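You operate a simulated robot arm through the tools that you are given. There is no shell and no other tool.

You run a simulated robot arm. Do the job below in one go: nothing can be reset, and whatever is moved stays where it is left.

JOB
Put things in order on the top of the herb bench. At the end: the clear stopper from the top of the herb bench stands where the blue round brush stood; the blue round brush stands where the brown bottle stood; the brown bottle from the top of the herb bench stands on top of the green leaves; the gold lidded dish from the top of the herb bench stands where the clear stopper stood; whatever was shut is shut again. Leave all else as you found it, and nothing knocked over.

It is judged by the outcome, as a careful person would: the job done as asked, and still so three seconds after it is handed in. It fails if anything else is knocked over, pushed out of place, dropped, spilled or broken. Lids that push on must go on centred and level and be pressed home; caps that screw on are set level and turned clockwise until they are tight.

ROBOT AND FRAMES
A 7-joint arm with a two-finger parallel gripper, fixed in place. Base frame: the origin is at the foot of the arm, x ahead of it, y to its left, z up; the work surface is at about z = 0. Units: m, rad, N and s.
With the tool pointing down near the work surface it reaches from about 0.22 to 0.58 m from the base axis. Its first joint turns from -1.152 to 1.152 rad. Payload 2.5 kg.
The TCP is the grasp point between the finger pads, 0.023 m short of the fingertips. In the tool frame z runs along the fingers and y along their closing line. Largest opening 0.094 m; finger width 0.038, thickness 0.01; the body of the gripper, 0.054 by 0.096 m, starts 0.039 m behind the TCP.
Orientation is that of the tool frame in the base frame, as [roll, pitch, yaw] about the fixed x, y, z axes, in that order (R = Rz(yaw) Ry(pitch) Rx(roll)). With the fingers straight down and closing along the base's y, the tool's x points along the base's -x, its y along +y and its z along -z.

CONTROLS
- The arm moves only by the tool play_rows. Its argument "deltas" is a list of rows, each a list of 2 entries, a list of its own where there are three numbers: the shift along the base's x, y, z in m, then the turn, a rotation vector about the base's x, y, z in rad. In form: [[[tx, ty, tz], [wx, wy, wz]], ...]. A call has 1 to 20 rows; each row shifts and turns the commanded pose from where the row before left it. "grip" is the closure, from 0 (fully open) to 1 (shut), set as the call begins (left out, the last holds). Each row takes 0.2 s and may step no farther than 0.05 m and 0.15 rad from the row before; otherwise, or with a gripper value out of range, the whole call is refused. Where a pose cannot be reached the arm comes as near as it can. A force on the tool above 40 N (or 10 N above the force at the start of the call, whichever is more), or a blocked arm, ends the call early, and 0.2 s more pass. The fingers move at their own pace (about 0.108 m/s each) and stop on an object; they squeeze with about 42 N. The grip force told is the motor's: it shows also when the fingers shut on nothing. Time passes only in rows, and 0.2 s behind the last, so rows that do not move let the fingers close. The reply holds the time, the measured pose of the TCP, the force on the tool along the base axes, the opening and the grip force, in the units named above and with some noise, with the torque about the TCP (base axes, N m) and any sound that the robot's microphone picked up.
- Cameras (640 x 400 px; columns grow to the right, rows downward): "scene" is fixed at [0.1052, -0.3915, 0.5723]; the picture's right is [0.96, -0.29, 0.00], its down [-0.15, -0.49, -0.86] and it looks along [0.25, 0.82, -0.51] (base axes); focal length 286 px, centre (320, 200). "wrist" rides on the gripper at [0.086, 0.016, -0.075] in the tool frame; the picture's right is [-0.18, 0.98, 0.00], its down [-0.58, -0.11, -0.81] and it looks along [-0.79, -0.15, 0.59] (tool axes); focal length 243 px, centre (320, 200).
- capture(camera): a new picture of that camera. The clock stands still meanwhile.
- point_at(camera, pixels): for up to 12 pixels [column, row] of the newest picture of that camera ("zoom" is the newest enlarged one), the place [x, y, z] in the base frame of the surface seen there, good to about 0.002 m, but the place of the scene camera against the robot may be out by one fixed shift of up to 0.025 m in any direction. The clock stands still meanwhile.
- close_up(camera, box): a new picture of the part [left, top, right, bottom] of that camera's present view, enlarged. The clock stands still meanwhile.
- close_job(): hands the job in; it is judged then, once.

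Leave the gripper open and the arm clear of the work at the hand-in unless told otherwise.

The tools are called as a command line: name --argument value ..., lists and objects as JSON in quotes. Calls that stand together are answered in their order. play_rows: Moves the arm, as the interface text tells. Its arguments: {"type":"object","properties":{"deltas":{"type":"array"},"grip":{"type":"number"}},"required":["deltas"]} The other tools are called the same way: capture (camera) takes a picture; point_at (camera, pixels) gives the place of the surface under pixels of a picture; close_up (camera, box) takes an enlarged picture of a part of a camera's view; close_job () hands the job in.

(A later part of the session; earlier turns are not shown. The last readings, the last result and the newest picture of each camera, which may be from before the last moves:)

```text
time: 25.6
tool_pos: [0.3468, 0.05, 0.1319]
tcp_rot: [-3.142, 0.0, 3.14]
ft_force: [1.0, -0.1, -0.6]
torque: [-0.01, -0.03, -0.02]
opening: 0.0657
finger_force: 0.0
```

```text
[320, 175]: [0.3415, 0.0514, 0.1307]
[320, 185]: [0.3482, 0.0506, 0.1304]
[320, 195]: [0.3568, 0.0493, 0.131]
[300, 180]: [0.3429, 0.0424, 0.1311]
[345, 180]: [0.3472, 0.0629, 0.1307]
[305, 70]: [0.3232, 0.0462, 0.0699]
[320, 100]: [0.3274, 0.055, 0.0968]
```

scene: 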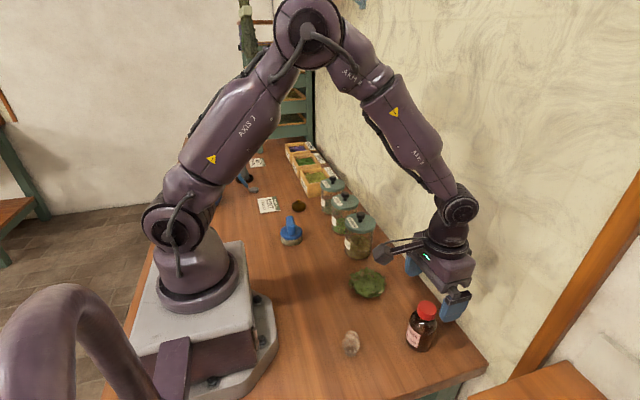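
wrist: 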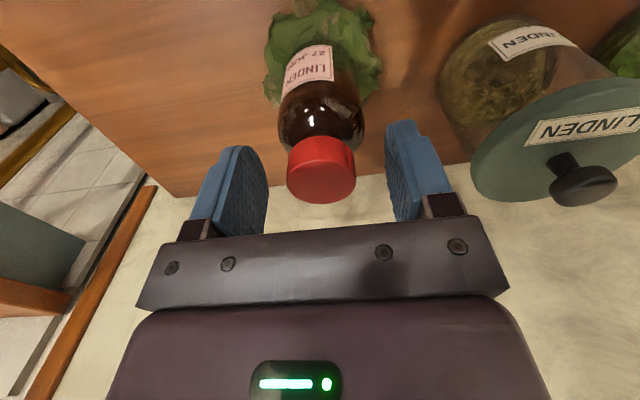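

The bottle stands level on the leaves with its cap top at z=0.1307. I'll raise the arm straight up, then go over toward the brush at about (0.19, 0.275, 0.21) to measure it from the wrist.

play_rows --deltas '[[[0, 0, 0.02], [0, 0, 0]], [[0, 0, 0.04], [0, 0, 0]], [[0, 0, 0.04], [0, 0, 0]], [[-0.0196, 0.0281, -0.003], [0, 0, 0]], [[-0.0196, 0.0281, -0.003], [0, 0, 0]], [[-0.0196, 0.0281, -0.003], [0, 0, 0]], [[-0.0196, 0.0281, -0.003], [0, 0, 0]], [[-0.0196, 0.0281, -0.003], [0, 0, 0]], [[-0.0196, 0.0281, -0.003], [0, 0, 0]], [[-0.0196, 0.0281, -0.003], [0, 0, 0]], [[-0.0196, 0.0281, -0.003], [0, 0, 0]], [[0, 0, 0], [0, 0, 0]]]' --grip 0

capture --camera "wrist"

capture --camera "scene"

```text
time: 28.2
tool_pos: [0.1906, 0.2755, 0.2072]
tcp_rot: [3.141, 0.0, 3.14]
ft_force: [-0.1, -0.4, 0.0]
torque: [0.01, -0.01, -0.01]
opening: 0.094
finger_force: 0.1
```

```text
taken
```

wrist: 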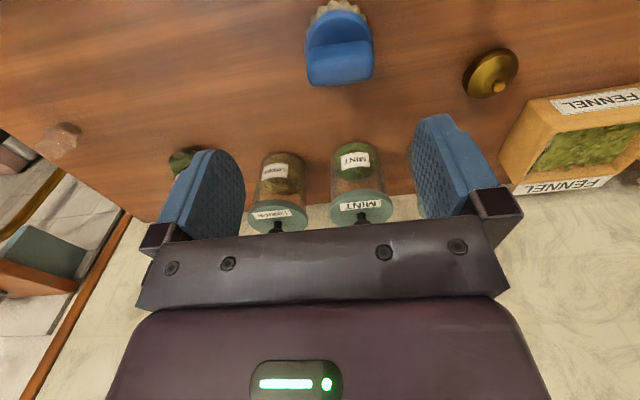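

```text
taken
```

scene: 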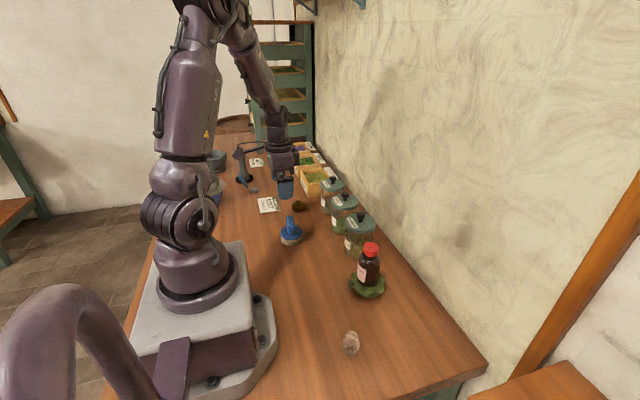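

The brush is at wrist (340,45) and the dish at (490,72). I'll zoom in on both.

close_up --camera "wrist" --box '[280, 0, 540, 120]'

point_at --camera "wrist" --pixels '[[340, 70], [310, 70], [372, 70], [340, 55], [340, 82], [340, 45], [340, 30], [340, 15], [340, 5], [308, 40], [371, 40], [340, 78]]'

point_at --camera "wrist" --pixels '[[498, 87], [490, 80], [490, 70], [466, 80], [515, 65], [490, 55], [480, 62], [495, 97], [505, 80], [475, 90]]'

```text
2.46 times, centred on (410, 60) of wrist
```

zoom: 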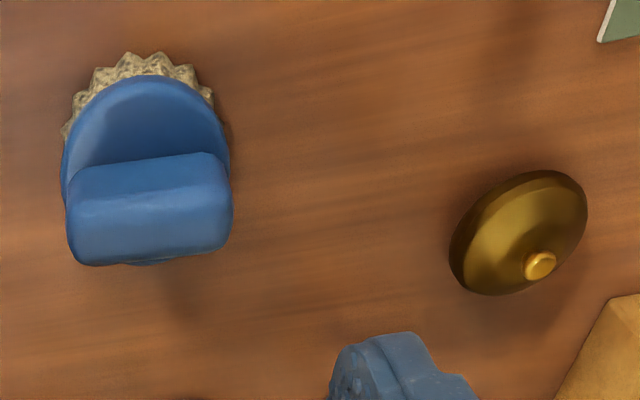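

```text
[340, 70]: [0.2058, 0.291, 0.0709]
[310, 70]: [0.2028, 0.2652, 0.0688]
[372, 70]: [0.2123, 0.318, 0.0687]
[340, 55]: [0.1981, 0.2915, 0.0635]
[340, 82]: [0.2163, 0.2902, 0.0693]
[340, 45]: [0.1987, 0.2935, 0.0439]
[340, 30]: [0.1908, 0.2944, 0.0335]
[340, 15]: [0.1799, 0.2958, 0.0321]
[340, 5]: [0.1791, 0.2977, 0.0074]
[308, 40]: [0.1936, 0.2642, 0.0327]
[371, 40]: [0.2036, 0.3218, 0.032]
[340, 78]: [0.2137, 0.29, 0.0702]
```

```text
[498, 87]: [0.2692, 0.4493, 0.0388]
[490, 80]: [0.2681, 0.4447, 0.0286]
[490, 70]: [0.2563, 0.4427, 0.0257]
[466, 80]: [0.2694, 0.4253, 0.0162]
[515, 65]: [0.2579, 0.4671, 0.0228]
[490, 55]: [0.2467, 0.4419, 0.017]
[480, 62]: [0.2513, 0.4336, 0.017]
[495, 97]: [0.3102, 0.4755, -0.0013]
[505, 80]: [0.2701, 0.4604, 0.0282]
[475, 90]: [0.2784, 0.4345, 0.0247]
```

The brush handle is 0.02 m thick along x, 0.057 m long along y, with its top at z=0.071. It is centred at about (0.208, 0.2915), turned about 5° from the y axis, and its disc top is at z=0.033. I'll yaw the tool about +85° so the fingers close on the thin way of the handle, while centring above it.

play_rows --deltas '[[[0.00175, 0.0016, 0], [0, 0, 0.1484]], [[0.00175, 0.0016, 0], [0, 0, 0.1484]], [[0.00175, 0.0016, 0], [0, 0, 0.1484]], [[0.00175, 0.0016, 0], [0, 0, 0.1484]], [[0.00175, 0.0016, 0], [0, 0, 0.1484]], [[0.00175, 0.0016, 0], [0, 0, 0.1484]], [[0.00175, 0.0016, 0], [0, 0, 0.1484]], [[0.00175, 0.0016, 0], [0, 0, 0.1484]], [[0.00175, 0.0016, 0], [0, 0, 0.1484]], [[0.00175, 0.0016, 0], [0, 0, 0.1484]], [[0, 0, 0], [0, 0, 0]]]'

capture --camera "wrist"

capture --camera "scene"

```text
time: 30.6
tool_pos: [0.208, 0.2906, 0.2077]
tcp_rot: [3.141, 0.001, -1.655]
ft_force: [-0.1, 0.3, -0.3]
torque: [-0.03, 0.06, -0.02]
opening: 0.0939
finger_force: 0.0
```

```text
taken
```

wrist: 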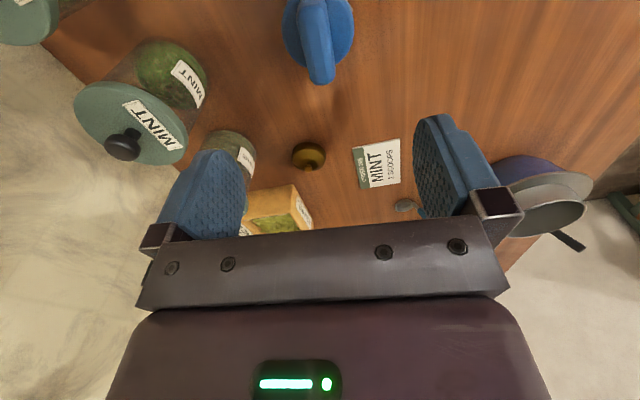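

```text
taken
```

scene: 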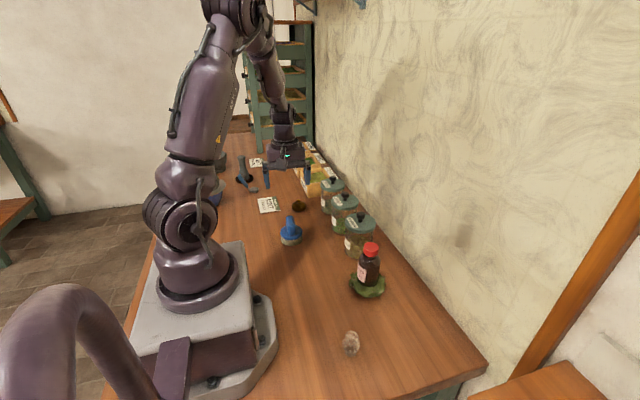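

The tool is rotated. I'll zoom on the brush at wrist (318,40) to verify the handle line against the closing direction.

close_up --camera "wrist" --box '[260, 0, 380, 100]'

point_at --camera "wrist" --pixels '[[318, 10], [318, 25], [318, 40], [320, 60], [322, 75], [305, 40], [335, 60], [310, 75], [333, 75], [302, 20], [326, 20], [290, 40]]'

```text
4.00 times, centred on (320, 50) of wrist
```

zoom: 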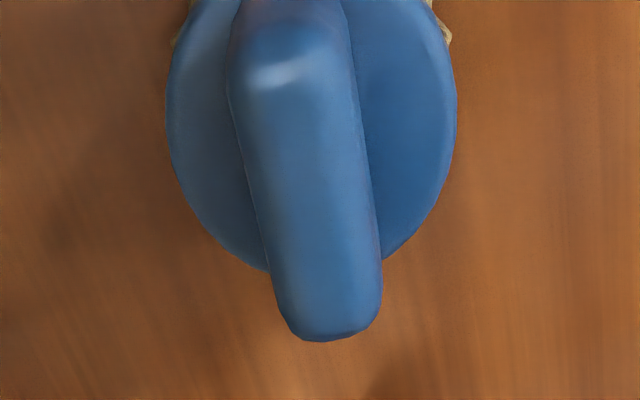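

```text
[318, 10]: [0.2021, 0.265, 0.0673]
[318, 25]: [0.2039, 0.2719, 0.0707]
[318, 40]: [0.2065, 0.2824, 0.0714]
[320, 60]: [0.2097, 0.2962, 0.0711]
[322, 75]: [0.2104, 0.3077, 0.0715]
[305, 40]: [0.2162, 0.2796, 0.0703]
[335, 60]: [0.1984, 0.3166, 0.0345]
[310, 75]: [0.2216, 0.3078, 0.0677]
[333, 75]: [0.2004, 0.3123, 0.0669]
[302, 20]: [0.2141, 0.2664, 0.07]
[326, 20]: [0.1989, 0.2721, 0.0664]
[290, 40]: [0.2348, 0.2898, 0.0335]
```

I'll read points along the handle's two long edges to get its centre line.

point_at --camera "zoom" --pixels '[[240, 100], [347, 100], [262, 200], [366, 200], [280, 280], [377, 280], [293, 100], [314, 200], [328, 280], [335, 335], [300, 15], [170, 100]]'

```text
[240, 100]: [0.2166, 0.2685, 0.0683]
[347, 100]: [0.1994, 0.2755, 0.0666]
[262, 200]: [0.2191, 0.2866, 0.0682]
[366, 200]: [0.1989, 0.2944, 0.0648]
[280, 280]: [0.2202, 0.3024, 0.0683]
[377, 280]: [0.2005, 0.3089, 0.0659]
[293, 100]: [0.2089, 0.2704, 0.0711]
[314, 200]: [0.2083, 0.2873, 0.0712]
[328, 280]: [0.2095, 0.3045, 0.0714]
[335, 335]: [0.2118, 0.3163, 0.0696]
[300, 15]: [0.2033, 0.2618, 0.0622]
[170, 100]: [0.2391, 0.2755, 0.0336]
```

The handle centre line is at x≈0.209, y≈0.290, turned 4–5°, which matches the tool yaw. I'll go down to z≈0.063, with the tips at 0.040 above the disc top at 0.033.

play_rows --deltas '[[[0.001, 0, -0.04], [0, 0, 0]], [[0, 0, -0.04], [0, 0, 0]], [[0, 0, -0.035], [0, 0, 0]], [[0, 0, -0.02], [0, 0, 0]], [[0, 0, -0.0095], [0, 0, 0]], [[0, 0, 0], [0, 0, 0]]]'

capture --camera "wrist"

close_up --camera "scene" --box '[240, 160, 360, 260]'

```text
time: 32.0
tool_pos: [0.2103, 0.2918, 0.0621]
tcp_rot: [-3.142, -0.002, -1.659]
ft_force: [-0.2, -0.9, 0.7]
torque: [0.01, 0.0, -0.03]
opening: 0.0942
finger_force: 0.0
```

```text
taken
```

wrist: 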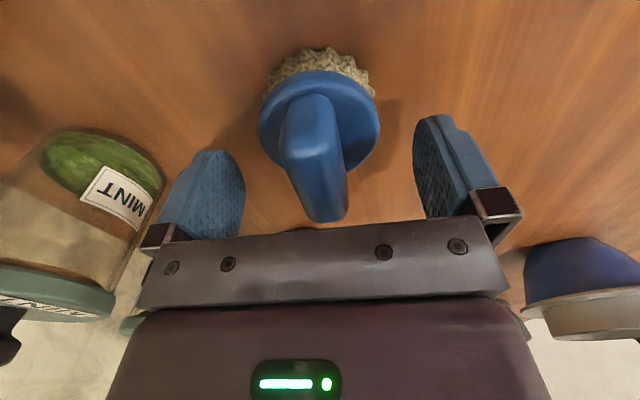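

```text
4.00 times, centred on (300, 210) of scene
```

zoom: 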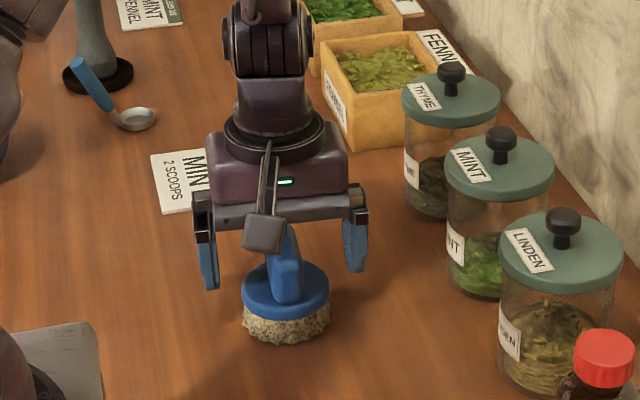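

The fingers straddle the handle cleanly. I'll close on it, then lift a little to check.

play_rows --deltas '[[[0, 0, 0], [0, 0, 0]], [[0, 0, 0], [0, 0, 0]], [[0, 0, 0], [0, 0, 0]], [[0, 0, 0], [0, 0, 0]], [[0, 0, 0], [0, 0, 0]]]' --grip 1.0

play_rows --deltas '[[[0, 0, 0.004], [0, 0, 0]], [[0, 0, 0.008], [0, 0, 0]], [[0, 0, 0.01], [0, 0, 0]], [[0, 0, 0], [0, 0, 0]]]'

capture --camera "wrist"

close_up --camera "scene" --box '[240, 160, 360, 260]'

```text
time: 33.2
tool_pos: [0.21, 0.2909, 0.0628]
tcp_rot: [3.141, -0.001, -1.658]
ft_force: [0.4, -0.2, 0.0]
torque: [0.02, -0.06, 0.0]
opening: 0.0236
finger_force: 42.0
```

```text
time: 34.2
tool_pos: [0.209, 0.2912, 0.0851]
tcp_rot: [-3.141, 0.0, -1.659]
ft_force: [0.1, 0.2, -0.8]
torque: [0.01, -0.01, -0.02]
opening: 0.0231
finger_force: 42.0
```

```text
taken
```

wrist: 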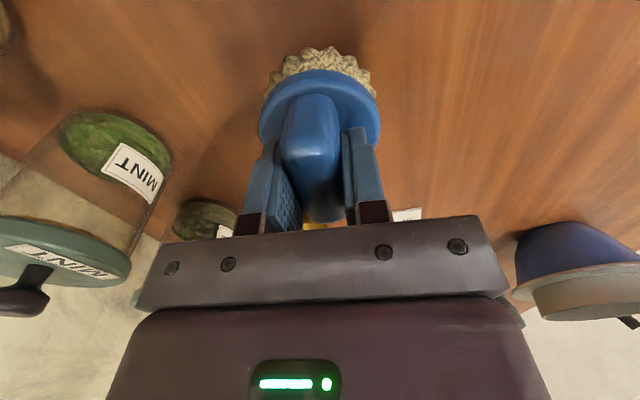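

```text
4.00 times, centred on (300, 210) of scene
```

zoom: 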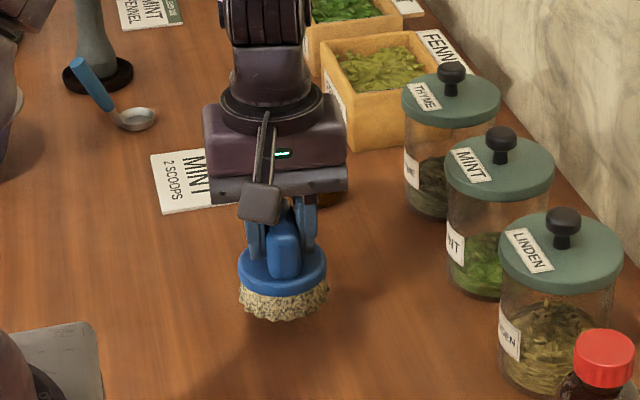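

The brush is held firmly and level, lifted 22 mm. It rested with the TCP at z=0.0628. I'll lift it to z≈0.245, clear of the jars and bottle, then carry it to above the bottle's old place (0.388, -0.1085), turning the yaw back on the way.

play_rows --deltas '[[[0, 0, 0.025], [0, 0, 0]], [[0, 0, 0.04], [0, 0, 0]], [[0, 0, 0.04], [0, 0, 0]], [[0, 0, 0.04], [0, 0, 0]], [[0, 0, 0.015], [0, 0, 0]], [[0.01483, -0.0333, 0], [0, 0, -0.1237]], [[0.01483, -0.0333, 0], [0, 0, -0.1237]], [[0.01483, -0.0333, 0], [0, 0, -0.1237]], [[0.01483, -0.0333, 0], [0, 0, -0.1237]], [[0.01483, -0.0333, 0], [0, 0, -0.1237]], [[0.01483, -0.0333, 0], [0, 0, -0.1237]], [[0.01483, -0.0333, 0], [0, 0, -0.1237]], [[0.01483, -0.0333, 0], [0, 0, -0.1237]], [[0.01483, -0.0333, 0], [0, 0, -0.1237]], [[0.01483, -0.0333, 0], [0, 0, -0.1237]], [[0.01483, -0.0333, 0], [0, 0, -0.1237]], [[0.01483, -0.0333, 0], [0, 0, -0.1237]], [[0, 0, 0], [0, 0, 0]]]'

capture --camera "wrist"

capture --camera "scene"

```text
time: 38.0
tool_pos: [0.387, -0.1103, 0.245]
tcp_rot: [-3.141, -0.002, 3.139]
ft_force: [-0.2, 0.0, -0.8]
torque: [0.0, -0.02, -0.02]
opening: 0.0236
finger_force: 42.0
```

```text
taken
```

wrist: 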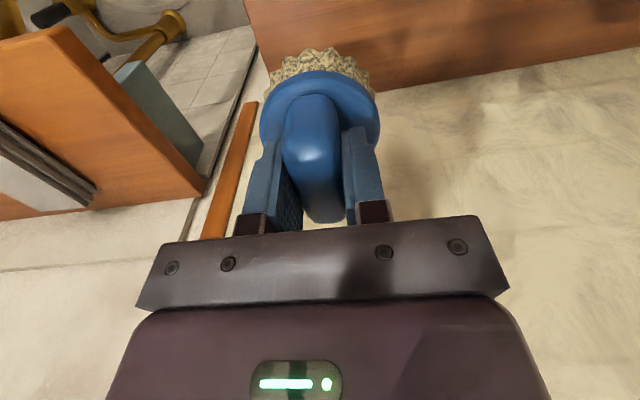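

```text
taken
```

scene: 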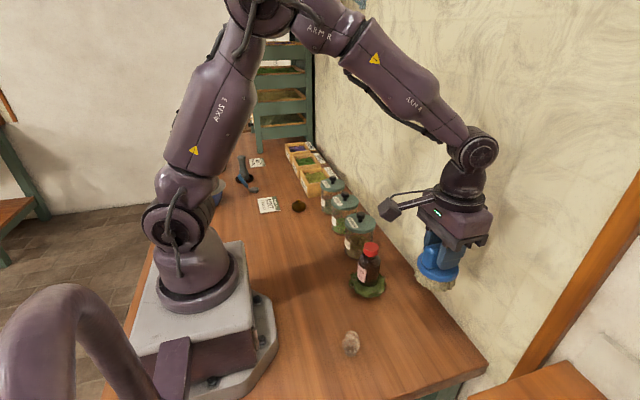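

The brush is above the target. I'll lower it to about 2 mm above its resting height (TCP z≈0.065), then do a fine approach.

play_rows --deltas '[[[0.0005, 0.0005, -0.035], [0, 0, 0]], [[0, 0.0005, -0.04], [0, 0, 0]], [[0, 0, -0.04], [0, 0, 0]], [[0, 0, -0.035], [0, 0, 0]], [[0, 0, -0.018], [0, 0, 0]], [[0, 0, -0.009], [0, 0, 0]], [[0, 0, -0.0025], [0, 0, 0]], [[0, 0, 0], [0, 0, 0]]]'

play_rows --deltas '[[[0, 0, -0.001], [0, 0, 0]], [[0, 0, 0], [0, 0, 0]]]'

play_rows --deltas '[[[0, 0, -0.001], [0, 0, 0]], [[0, 0, 0], [0, 0, 0]]]'

```text
time: 39.8
tool_pos: [0.3872, -0.1069, 0.0658]
tcp_rot: [3.141, 0.001, 3.14]
ft_force: [0.4, -0.2, -0.8]
torque: [0.02, -0.02, -0.03]
opening: 0.0234
finger_force: 42.1
```

```text
time: 40.4
tool_pos: [0.3884, -0.1089, 0.0647]
tcp_rot: [3.141, 0.0, 3.138]
ft_force: [0.1, 0.3, -1.6]
torque: [-0.02, 0.03, 0.03]
opening: 0.0237
finger_force: 41.5
```

```text
time: 41.0
tool_pos: [0.3865, -0.108, 0.0645]
tcp_rot: [3.141, 0.0, 3.14]
ft_force: [0.4, -0.1, -1.0]
torque: [-0.01, -0.04, 0.0]
opening: 0.0237
finger_force: 42.1
```

There's no contact yet and the brush is just above the table. I'll continue in 1 mm steps.

play_rows --deltas '[[[0, 0, -0.001], [0, 0, 0]], [[0, 0, 0], [0, 0, 0]]]'

play_rows --deltas '[[[0, 0, -0.0007], [0, 0, 0]], [[0, 0, 0], [0, 0, 0]]]'

capture --camera "wrist"

close_up --camera "scene" --box '[370, 260, 480, 370]'

```text
time: 41.6
tool_pos: [0.3884, -0.1079, 0.0634]
tcp_rot: [-3.141, 0.001, 3.139]
ft_force: [-0.4, 1.1, 1.0]
torque: [0.0, 0.0, 0.02]
opening: 0.0235
finger_force: 41.4
```

```text
time: 42.2
tool_pos: [0.3875, -0.1083, 0.0624]
tcp_rot: [-3.141, 0.0, 3.14]
ft_force: [-5.8, 1.5, 16.3]
torque: [0.06, 0.15, 0.02]
opening: 0.0236
finger_force: 42.0
```

```text
taken
```

wrist: 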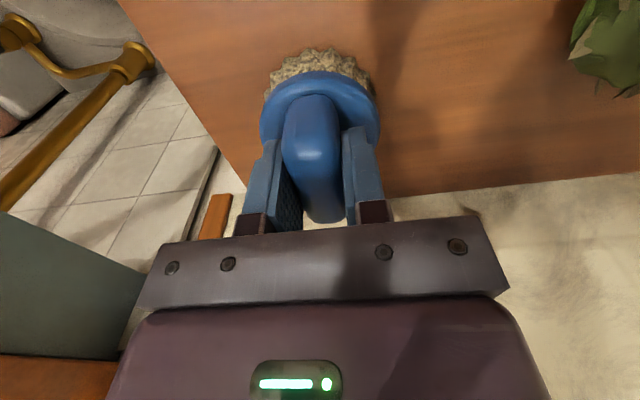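

```text
3.64 times, centred on (425, 315) of scene
```

zoom: 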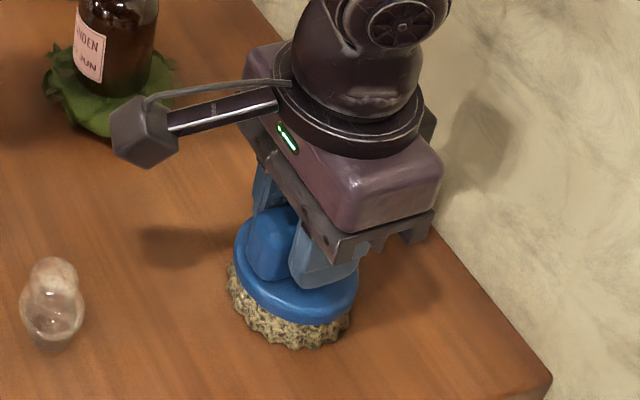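

The brush is on the table (16 N). I'll ease off 0.7 mm, then open.

play_rows --deltas '[[[0, 0, 0.0007], [0, 0, 0]], [[0, 0, 0], [0, 0, 0]]]'

play_rows --deltas '[[[0, 0, 0], [0, 0, 0]], [[0, 0, 0], [0, 0, 0]], [[0, 0, 0], [0, 0, 0]], [[0, 0, 0], [0, 0, 0]]]' --grip 0.3

capture --camera "wrist"

close_up --camera "scene" --box '[370, 260, 480, 370]'

```text
time: 42.8
tool_pos: [0.3869, -0.1088, 0.0629]
tcp_rot: [-3.141, 0.0, 3.139]
ft_force: [-2.7, -0.4, 7.8]
torque: [-0.02, 0.04, -0.01]
opening: 0.0233
finger_force: 42.2
```

```text
time: 43.8
tool_pos: [0.3884, -0.1078, 0.0633]
tcp_rot: [3.14, 0.001, 3.138]
ft_force: [0.2, 0.3, -0.7]
torque: [0.01, -0.01, 0.0]
opening: 0.066
finger_force: 0.0
```

```text
taken
```

wrist: 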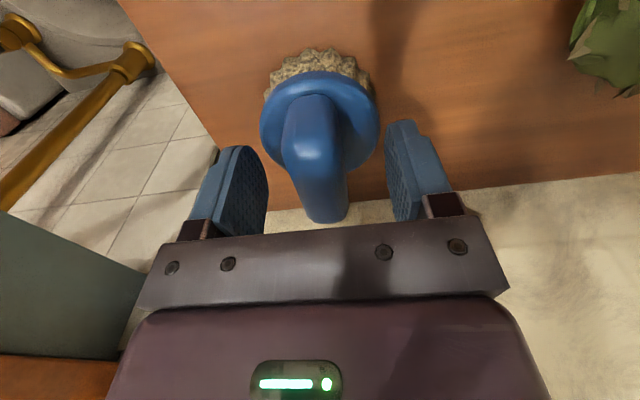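

```text
3.64 times, centred on (425, 315) of scene
```

zoom: 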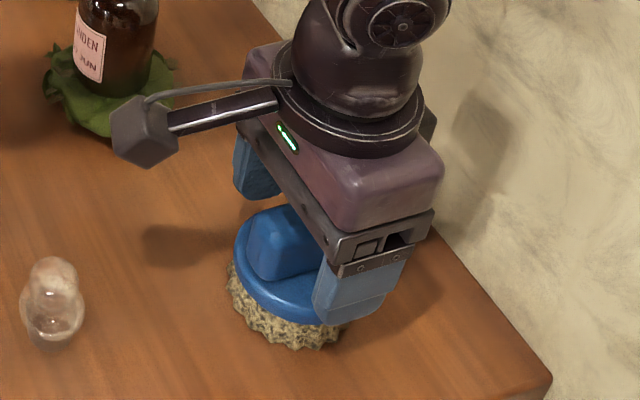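

The brush stands at the bottle's old place. I'll raise the arm and move to about (0.22, -0.085, 0.18) to view the stopper.

play_rows --deltas '[[[0, 0, 0.02], [0, 0, 0]], [[0, 0, 0.04], [0, 0, 0]], [[0, 0, 0.04], [0, 0, 0]], [[0, 0, 0.02], [0, 0, 0]], [[-0.028, 0.004, 0], [0, 0, 0]], [[-0.028, 0.004, 0], [0, 0, 0]], [[-0.028, 0.004, 0], [0, 0, 0]], [[-0.028, 0.004, 0], [0, 0, 0]], [[-0.028, 0.004, 0], [0, 0, 0]], [[-0.028, 0.003, 0], [0, 0, 0]], [[0, 0, 0], [0, 0, 0]]]' --grip 0

capture --camera "wrist"

capture --camera "scene"

```text
time: 46.2
tool_pos: [0.219, -0.085, 0.1834]
tcp_rot: [3.141, -0.001, 3.139]
ft_force: [0.2, -0.3, 0.3]
torque: [0.0, -0.05, 0.0]
opening: 0.0939
finger_force: 0.0
```

```text
taken
```

wrist: 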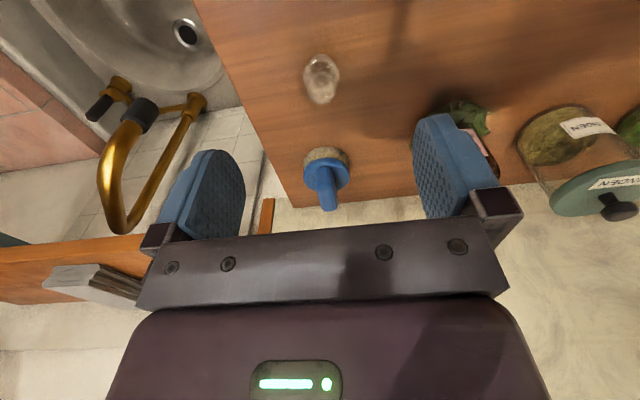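

```text
taken
```

scene: 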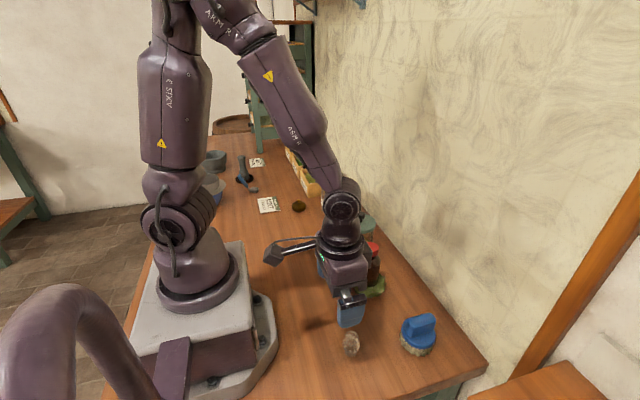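

The brush is standing well. The stopper is at wrist (321,78), so I'll zoom in and read its shape.

close_up --camera "wrist" --box '[280, 30, 370, 120]'

close_up --camera "scene" --box '[320, 310, 390, 370]'

point_at --camera "wrist" --pixels '[[321, 55], [321, 62], [321, 70], [321, 78], [321, 84], [321, 90], [321, 96], [321, 102], [308, 75], [335, 75], [311, 92], [333, 92]]'

```text
4.44 times, centred on (325, 75) of wrist
```

zoom: 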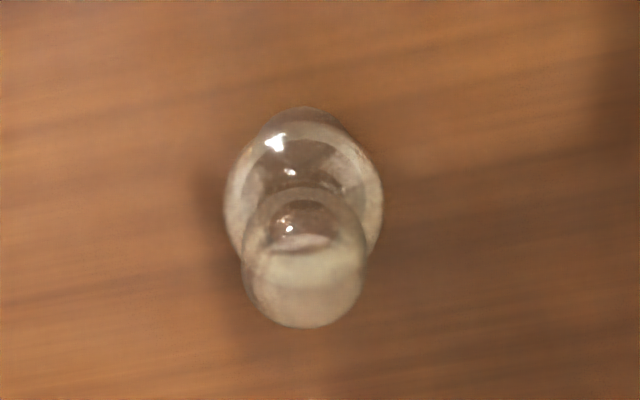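

```text
6.67 times, centred on (355, 340) of scene
```

zoom: 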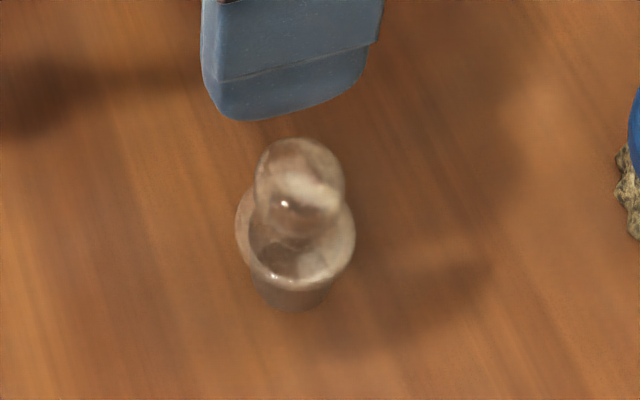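

```text
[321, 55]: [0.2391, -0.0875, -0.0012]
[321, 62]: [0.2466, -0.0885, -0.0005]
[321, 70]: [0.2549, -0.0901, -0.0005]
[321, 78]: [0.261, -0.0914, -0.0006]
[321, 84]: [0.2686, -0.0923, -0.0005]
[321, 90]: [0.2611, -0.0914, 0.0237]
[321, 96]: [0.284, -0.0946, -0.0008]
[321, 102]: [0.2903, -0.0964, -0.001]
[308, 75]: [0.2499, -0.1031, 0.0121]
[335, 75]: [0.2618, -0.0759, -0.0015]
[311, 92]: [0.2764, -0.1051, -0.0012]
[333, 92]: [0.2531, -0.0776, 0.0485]
```

The stopper is transparent, so most depth readings fall through to the table. By triangulation it sits near (0.248, -0.089), with a knob about 25 mm wide at z≈0.045, a flange about 35 mm wide and a narrower plug below. I'll move in directly above it to (0.247, -0.089, 0.12) for a second view.

play_rows --deltas '[[[0.014, -0.002, -0.03], [0, 0, 0]], [[0.014, -0.002, -0.033], [0, 0, 0]], [[0, 0, 0], [0, 0, 0]]]'

capture --camera "wrist"

close_up --camera "wrist" --box '[270, 30, 370, 130]'

close_up --camera "scene" --box '[310, 290, 390, 370]'

```text
time: 47.0
tool_pos: [0.247, -0.0888, 0.12]
tcp_rot: [-3.14, 0.0, 3.14]
ft_force: [-0.2, 0.6, -0.3]
torque: [-0.02, 0.02, -0.01]
opening: 0.0941
finger_force: 0.0
```

```text
taken
```

wrist: 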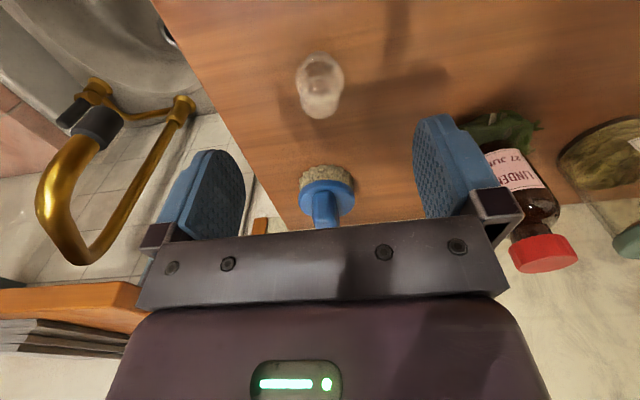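

```text
4.00 times, centred on (320, 80) of wrist
```

zoom: 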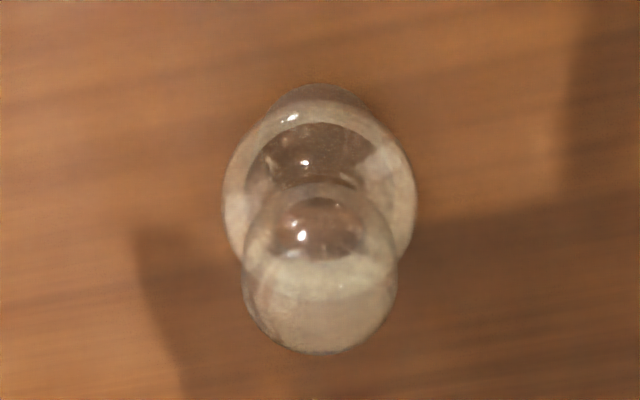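

```text
5.00 times, centred on (350, 330) of scene
```

zoom: 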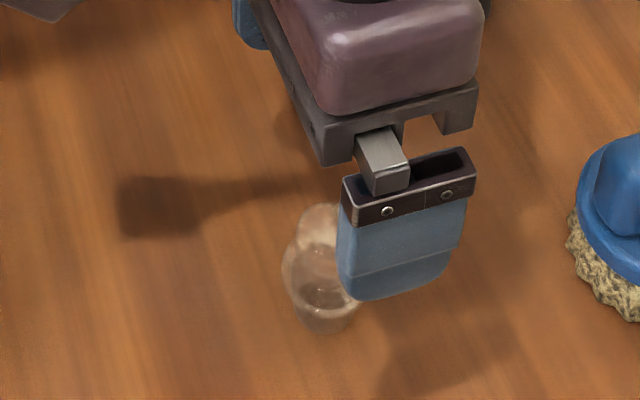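

From the two wrist views, the stopper's knob centre is at (0.248, -0.089, 0.047) with a diameter of 0.0256, and the flange is at z≈0.026 with a diameter of 0.034. Before going low, I'll check that the robot's own foot won't meet the wrist camera bracket, by reading points on the base plate in the scene.

capture --camera "scene"

point_at --camera "scene" --pixels '[[240, 245], [250, 320], [255, 300], [272, 310], [277, 340], [265, 365], [230, 385], [245, 340], [235, 260], [245, 380]]'

```text
taken
```

scene: 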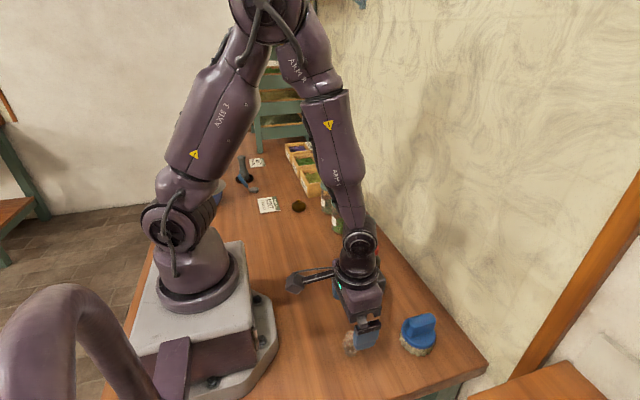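

```text
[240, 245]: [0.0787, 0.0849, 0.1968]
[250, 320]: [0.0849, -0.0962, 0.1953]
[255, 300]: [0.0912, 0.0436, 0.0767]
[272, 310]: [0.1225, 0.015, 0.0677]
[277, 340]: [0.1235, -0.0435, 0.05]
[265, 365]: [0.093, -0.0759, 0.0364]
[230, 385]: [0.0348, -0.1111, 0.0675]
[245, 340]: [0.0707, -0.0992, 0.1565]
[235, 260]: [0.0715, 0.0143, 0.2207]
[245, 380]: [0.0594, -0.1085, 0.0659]
```

The base plate ends at x≈0.115 and is low, so the bracket at x≈0.16 clears it. I'll lower over the stopper to z≈0.028, with the gripper body above the knob top at 0.0595.

play_rows --deltas '[[[0.0005, -0.0003, -0.025], [0, 0, 0]], [[0, 0, -0.025], [0, 0, 0]], [[0, 0, -0.022], [0, 0, 0]], [[0, 0, -0.014], [0, 0, 0]], [[0, 0, -0.006], [0, 0, 0]], [[0, 0, 0], [0, 0, 0]]]'

capture --camera "wrist"

close_up --camera "scene" --box '[310, 300, 390, 380]'

```text
time: 48.4
tool_pos: [0.2475, -0.0893, 0.0272]
tcp_rot: [3.141, 0.001, 3.14]
ft_force: [0.3, -0.5, -0.9]
torque: [0.0, 0.01, 0.02]
opening: 0.0941
finger_force: 0.1
```

```text
taken
```

wrist: 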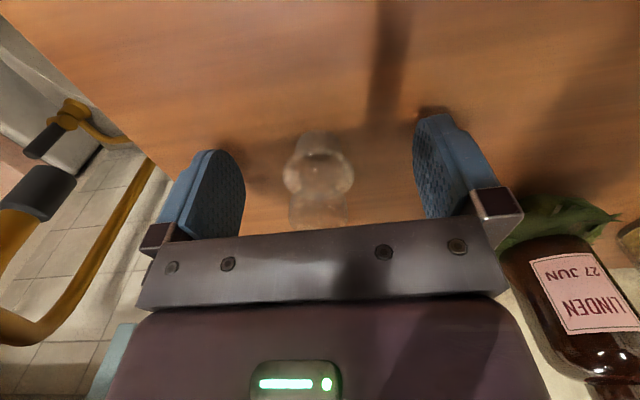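

```text
5.00 times, centred on (350, 340) of scene
```

zoom: 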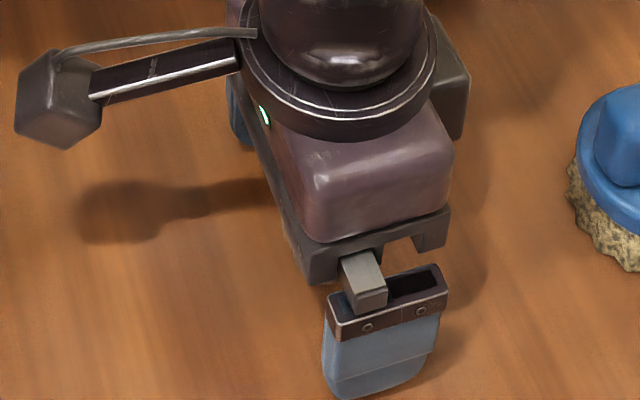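

The stopper is centred between the pads at wrist (319,180). I'll take a closer side view before gripping.

close_up --camera "wrist" --box '[260, 110, 380, 240]'

```text
3.08 times, centred on (320, 175) of wrist
```

zoom: 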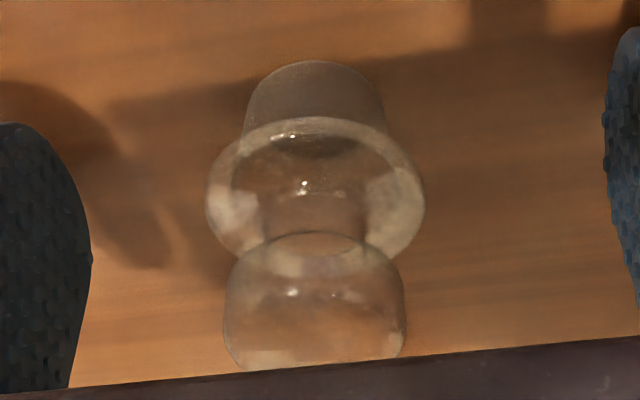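

The view shows a plug, a rounded flange, a neck and a drum-shaped knob with straight sides. The knob has the better gripping faces and is above the centre of mass, so I'll raise to z≈0.056 (tips at 0.033, above the flange) and close on the knob.

play_rows --deltas '[[[0, 0, 0.015], [0, 0, 0]], [[0, 0, 0.0135], [0, 0, 0]], [[0, 0, 0], [0, 0, 0]]]'

play_rows --deltas '[[[0, 0, 0], [0, 0, 0]], [[0, 0, 0], [0, 0, 0]], [[0, 0, 0], [0, 0, 0]], [[0, 0, 0], [0, 0, 0]]]' --grip 1.0

capture --camera "wrist"

close_up --camera "wrist" --box '[230, 80, 410, 240]'

```text
time: 49.2
tool_pos: [0.2487, -0.0893, 0.0566]
tcp_rot: [3.141, -0.001, 3.139]
ft_force: [0.2, -0.3, 0.4]
torque: [-0.01, -0.01, -0.01]
opening: 0.0939
finger_force: 0.0
```

```text
time: 50.2
tool_pos: [0.2483, -0.0879, 0.0565]
tcp_rot: [-3.141, 0.001, 3.139]
ft_force: [-0.3, 0.9, 3.5]
torque: [0.02, -0.01, 0.02]
opening: 0.0236
finger_force: 41.6
```

```text
taken
```

wrist: 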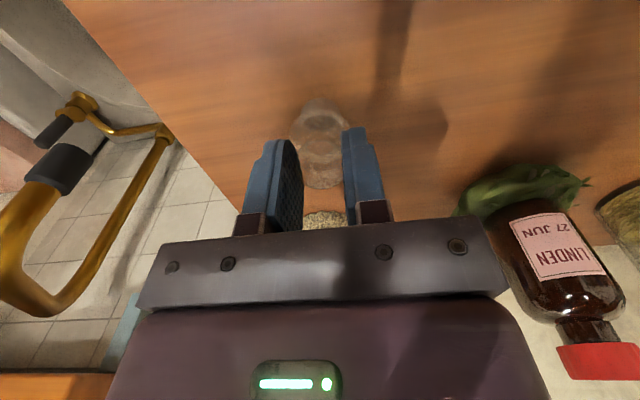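

```text
2.50 times, centred on (320, 160) of wrist
```

zoom: 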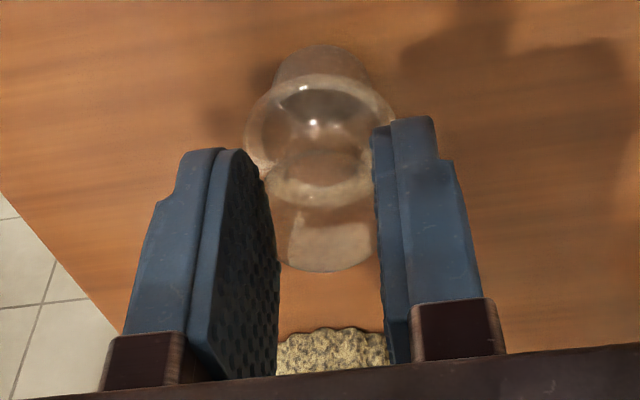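

The fingers hold the knob at an opening of 0.0236. I'll lift by a few millimetres and check that it comes along without slipping.

play_rows --deltas '[[[0, 0, 0.002], [0, 0, 0]], [[0, 0, 0.003], [0, 0, 0]], [[0, 0, 0.003], [0, 0, 0]], [[0, 0, 0], [0, 0, 0]]]'

close_up --camera "wrist" --box '[230, 80, 410, 240]'

close_up --camera "scene" --box '[310, 300, 390, 380]'

```text
time: 51.2
tool_pos: [0.2479, -0.0905, 0.0647]
tcp_rot: [-3.141, 0.0, 3.139]
ft_force: [1.0, 0.1, -0.3]
torque: [-0.01, 0.0, -0.01]
opening: 0.0235
finger_force: 42.4
```

```text
2.50 times, centred on (320, 160) of wrist
```

zoom: 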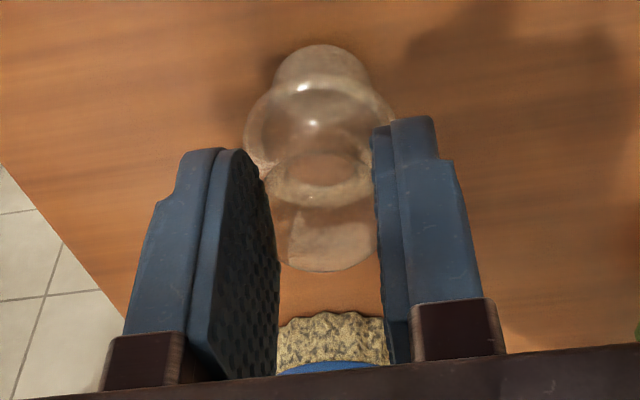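

```text
5.00 times, centred on (350, 340) of scene
```

zoom: 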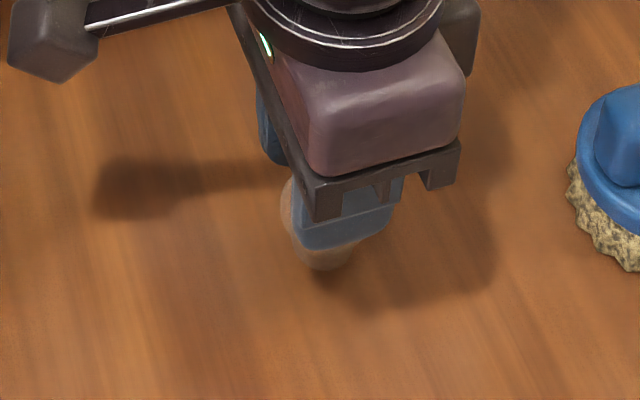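

The stopper lifted with the pads and didn't slip. It rested with the TCP at z≈0.0565. I'll lift it to z≈0.20 and carry it over open table to the brush's old place at (0.209, 0.291).

play_rows --deltas '[[[0, 0, 0.015], [0, 0, 0]], [[0, 0, 0.025], [0, 0, 0]], [[0, 0, 0.035], [0, 0, 0]], [[0, 0, 0.035], [0, 0, 0]], [[0, 0, 0.025], [0, 0, 0]], [[0.001, 0.015, 0], [0, 0, 0]], [[0.0032, 0.0348, 0], [0, 0, 0]], [[0.0032, 0.0348, 0], [0, 0, 0]], [[0.0032, 0.0348, 0], [0, 0, 0]], [[0.0032, 0.0348, 0], [0, 0, 0]], [[0.0032, 0.0348, 0], [0, 0, 0]], [[-0.0093, 0.0318, 0], [0, 0, 0]], [[-0.0093, 0.0318, 0], [0, 0, 0]], [[-0.0093, 0.0318, 0], [0, 0, 0]], [[-0.0093, 0.0318, 0], [0, 0, 0]], [[-0.0093, 0.0318, 0], [0, 0, 0]], [[-0.0095, 0.0318, 0], [0, 0, 0]], [[0, 0, 0], [0, 0, 0]]]'

capture --camera "wrist"

capture --camera "scene"

```text
time: 55.0
tool_pos: [0.2097, 0.2915, 0.1991]
tcp_rot: [3.141, 0.0, 3.138]
ft_force: [-0.5, -0.3, -0.6]
torque: [0.02, 0.04, 0.0]
opening: 0.0236
finger_force: 42.2
```

```text
taken
```

wrist: 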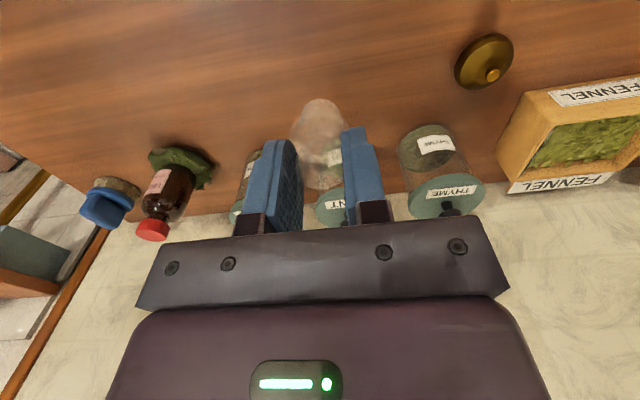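

```text
taken
```

scene: 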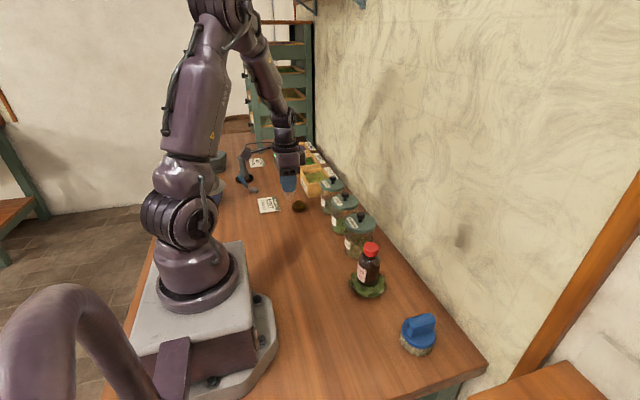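

The stopper is unchanged in the grip and above (0.209, 0.291). I'll lower it to about 3 mm above its rest height.

play_rows --deltas '[[[0, 0, -0.03], [0, 0, 0]], [[0, 0, -0.035], [0, 0, 0]], [[0, 0, -0.035], [0, 0, 0]], [[0, 0, -0.022], [0, 0, 0]], [[0, 0, -0.012], [0, 0, 0]], [[0, 0, -0.005], [0, 0, 0]], [[0, 0, 0], [0, 0, 0]]]'

capture --camera "wrist"

close_up --camera "wrist" --box '[230, 80, 410, 240]'

close_up --camera "scene" --box '[250, 180, 340, 260]'

```text
time: 56.6
tool_pos: [0.2089, 0.2905, 0.0607]
tcp_rot: [3.141, 0.001, 3.141]
ft_force: [0.3, -0.7, -0.1]
torque: [-0.02, 0.0, -0.01]
opening: 0.0239
finger_force: 41.8
```

```text
taken
```

wrist: 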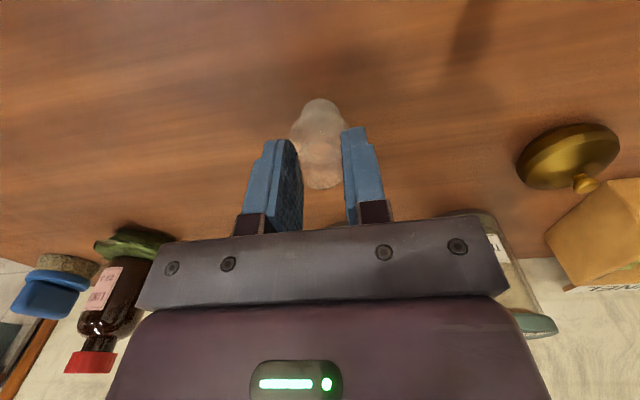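

```text
2.50 times, centred on (320, 160) of wrist
```

zoom: 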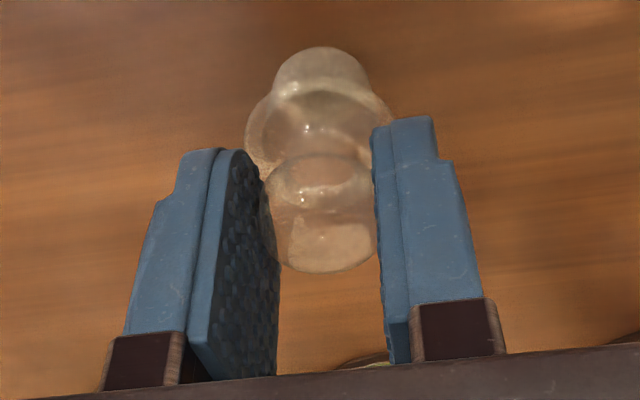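

```text
5.00 times, centred on (295, 220) of scene
```

zoom: 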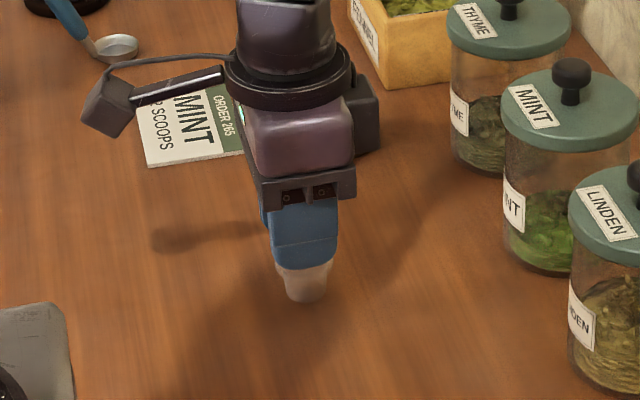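

The stopper is upright and just above the table. I'll finish the approach in 1 mm steps, watching the vertical force.

play_rows --deltas '[[[0, 0, -0.001], [0, 0, 0]], [[0, 0, -0.001], [0, 0, 0]], [[0, 0, 0], [0, 0, 0]]]'

play_rows --deltas '[[[0, 0, -0.001], [0, 0, 0]], [[0, 0, 0], [0, 0, 0]]]'

play_rows --deltas '[[[0, 0, -0.0007], [0, 0, 0]], [[0, 0, 0], [0, 0, 0]]]'

```text
time: 57.4
tool_pos: [0.2087, 0.2907, 0.0568]
tcp_rot: [-3.141, 0.001, 3.14]
ft_force: [0.6, -0.3, -0.3]
torque: [0.02, 0.02, -0.02]
opening: 0.0237
finger_force: 42.7
```

```text
time: 58.0
tool_pos: [0.208, 0.2901, 0.0574]
tcp_rot: [-3.141, -0.001, 3.141]
ft_force: [0.4, 0.8, -0.6]
torque: [0.01, 0.03, 0.03]
opening: 0.0238
finger_force: 42.0
```

```text
time: 58.6
tool_pos: [0.2085, 0.2912, 0.0568]
tcp_rot: [-3.141, 0.002, 3.14]
ft_force: [-0.2, 0.5, -0.7]
torque: [0.01, -0.05, -0.02]
opening: 0.0238
finger_force: 42.2
```

No contact yet. I'll take a few more half-millimetre steps.

play_rows --deltas '[[[0, 0, -0.0006], [0, 0, 0]], [[0, 0, 0], [0, 0, 0]]]'

play_rows --deltas '[[[0, 0, -0.0006], [0, 0, 0]], [[0, 0, 0], [0, 0, 0]]]'

play_rows --deltas '[[[0, 0, -0.0006], [0, 0, 0]], [[0, 0, 0], [0, 0, 0]]]'

```text
time: 59.2
tool_pos: [0.2093, 0.29, 0.0559]
tcp_rot: [3.141, 0.0, 3.14]
ft_force: [-0.2, 0.0, 3.0]
torque: [0.0, 0.0, -0.02]
opening: 0.024
finger_force: 42.1
```

```text
time: 59.8
tool_pos: [0.2089, 0.2908, 0.056]
tcp_rot: [3.141, -0.001, 3.141]
ft_force: [-6.0, -4.9, 25.4]
torque: [-0.18, 0.25, -0.01]
opening: 0.0238
finger_force: 42.1
```

```text
time: 60.4
tool_pos: [0.209, 0.2918, 0.0555]
tcp_rot: [3.139, 0.001, 3.14]
ft_force: [-4.0, -4.4, 35.8]
torque: [-0.16, 0.15, -0.01]
opening: 0.0239
finger_force: 41.5
```

That's firm contact, pressing at 36 N. I'll back off 1.2 mm to unload, then open.

play_rows --deltas '[[[0, 0, 0.0008], [0, 0, 0]], [[0, 0, 0.0004], [0, 0, 0]], [[0, 0, 0], [0, 0, 0]]]'

```text
time: 61.2
tool_pos: [0.2093, 0.2905, 0.0554]
tcp_rot: [-3.14, 0.0, 3.139]
ft_force: [2.3, 1.8, 4.7]
torque: [0.08, -0.12, 0.01]
opening: 0.0236
finger_force: 42.5
```

play_rows --deltas '[[[0, 0, 0], [0, 0, 0]], [[0, 0, 0], [0, 0, 0]]]' --grip 0.68

play_rows --deltas '[[[0, 0, 0], [0, 0, 0]], [[0, 0, 0], [0, 0, 0]], [[0, 0, 0], [0, 0, 0]]]' --grip 0.3

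capture --camera "wrist"

close_up --camera "wrist" --box '[230, 80, 410, 240]'

close_up --camera "scene" --box '[250, 180, 340, 260]'

```text
time: 61.8
tool_pos: [0.2095, 0.2905, 0.0558]
tcp_rot: [-3.14, 0.0, 3.14]
ft_force: [-0.1, -0.1, -0.4]
torque: [-0.01, -0.01, 0.0]
opening: 0.0302
finger_force: 0.1
```

```text
time: 62.6
tool_pos: [0.2085, 0.2905, 0.0554]
tcp_rot: [-3.14, -0.001, 3.14]
ft_force: [-0.2, -0.2, 1.0]
torque: [-0.01, 0.0, -0.03]
opening: 0.0656
finger_force: 0.0
```

```text
taken
```

wrist: 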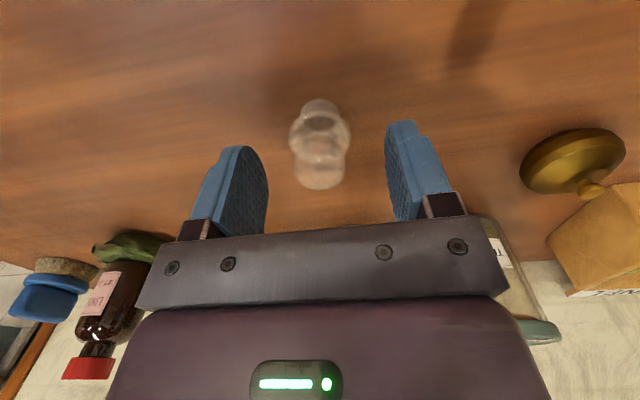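

```text
2.50 times, centred on (320, 160) of wrist
```

zoom: 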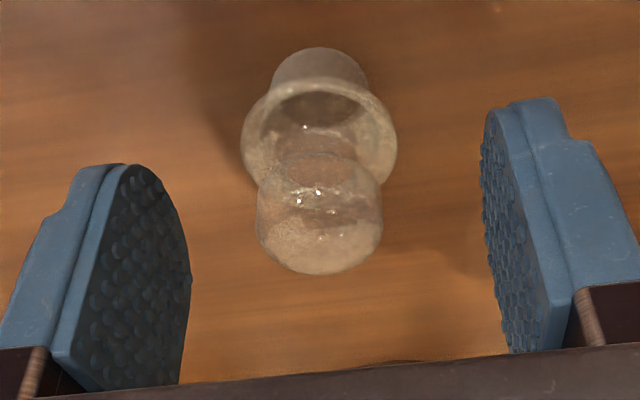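

```text
5.00 times, centred on (295, 220) of scene
```

zoom: 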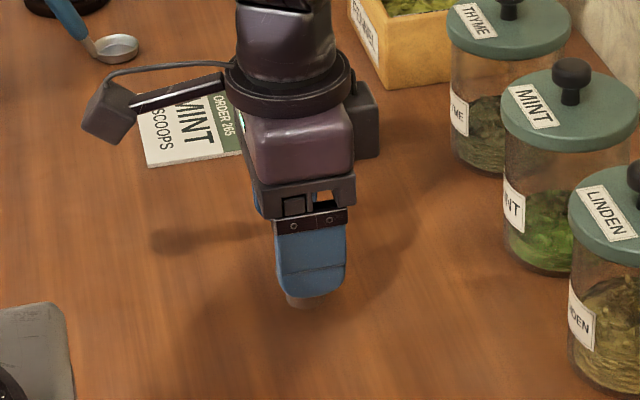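

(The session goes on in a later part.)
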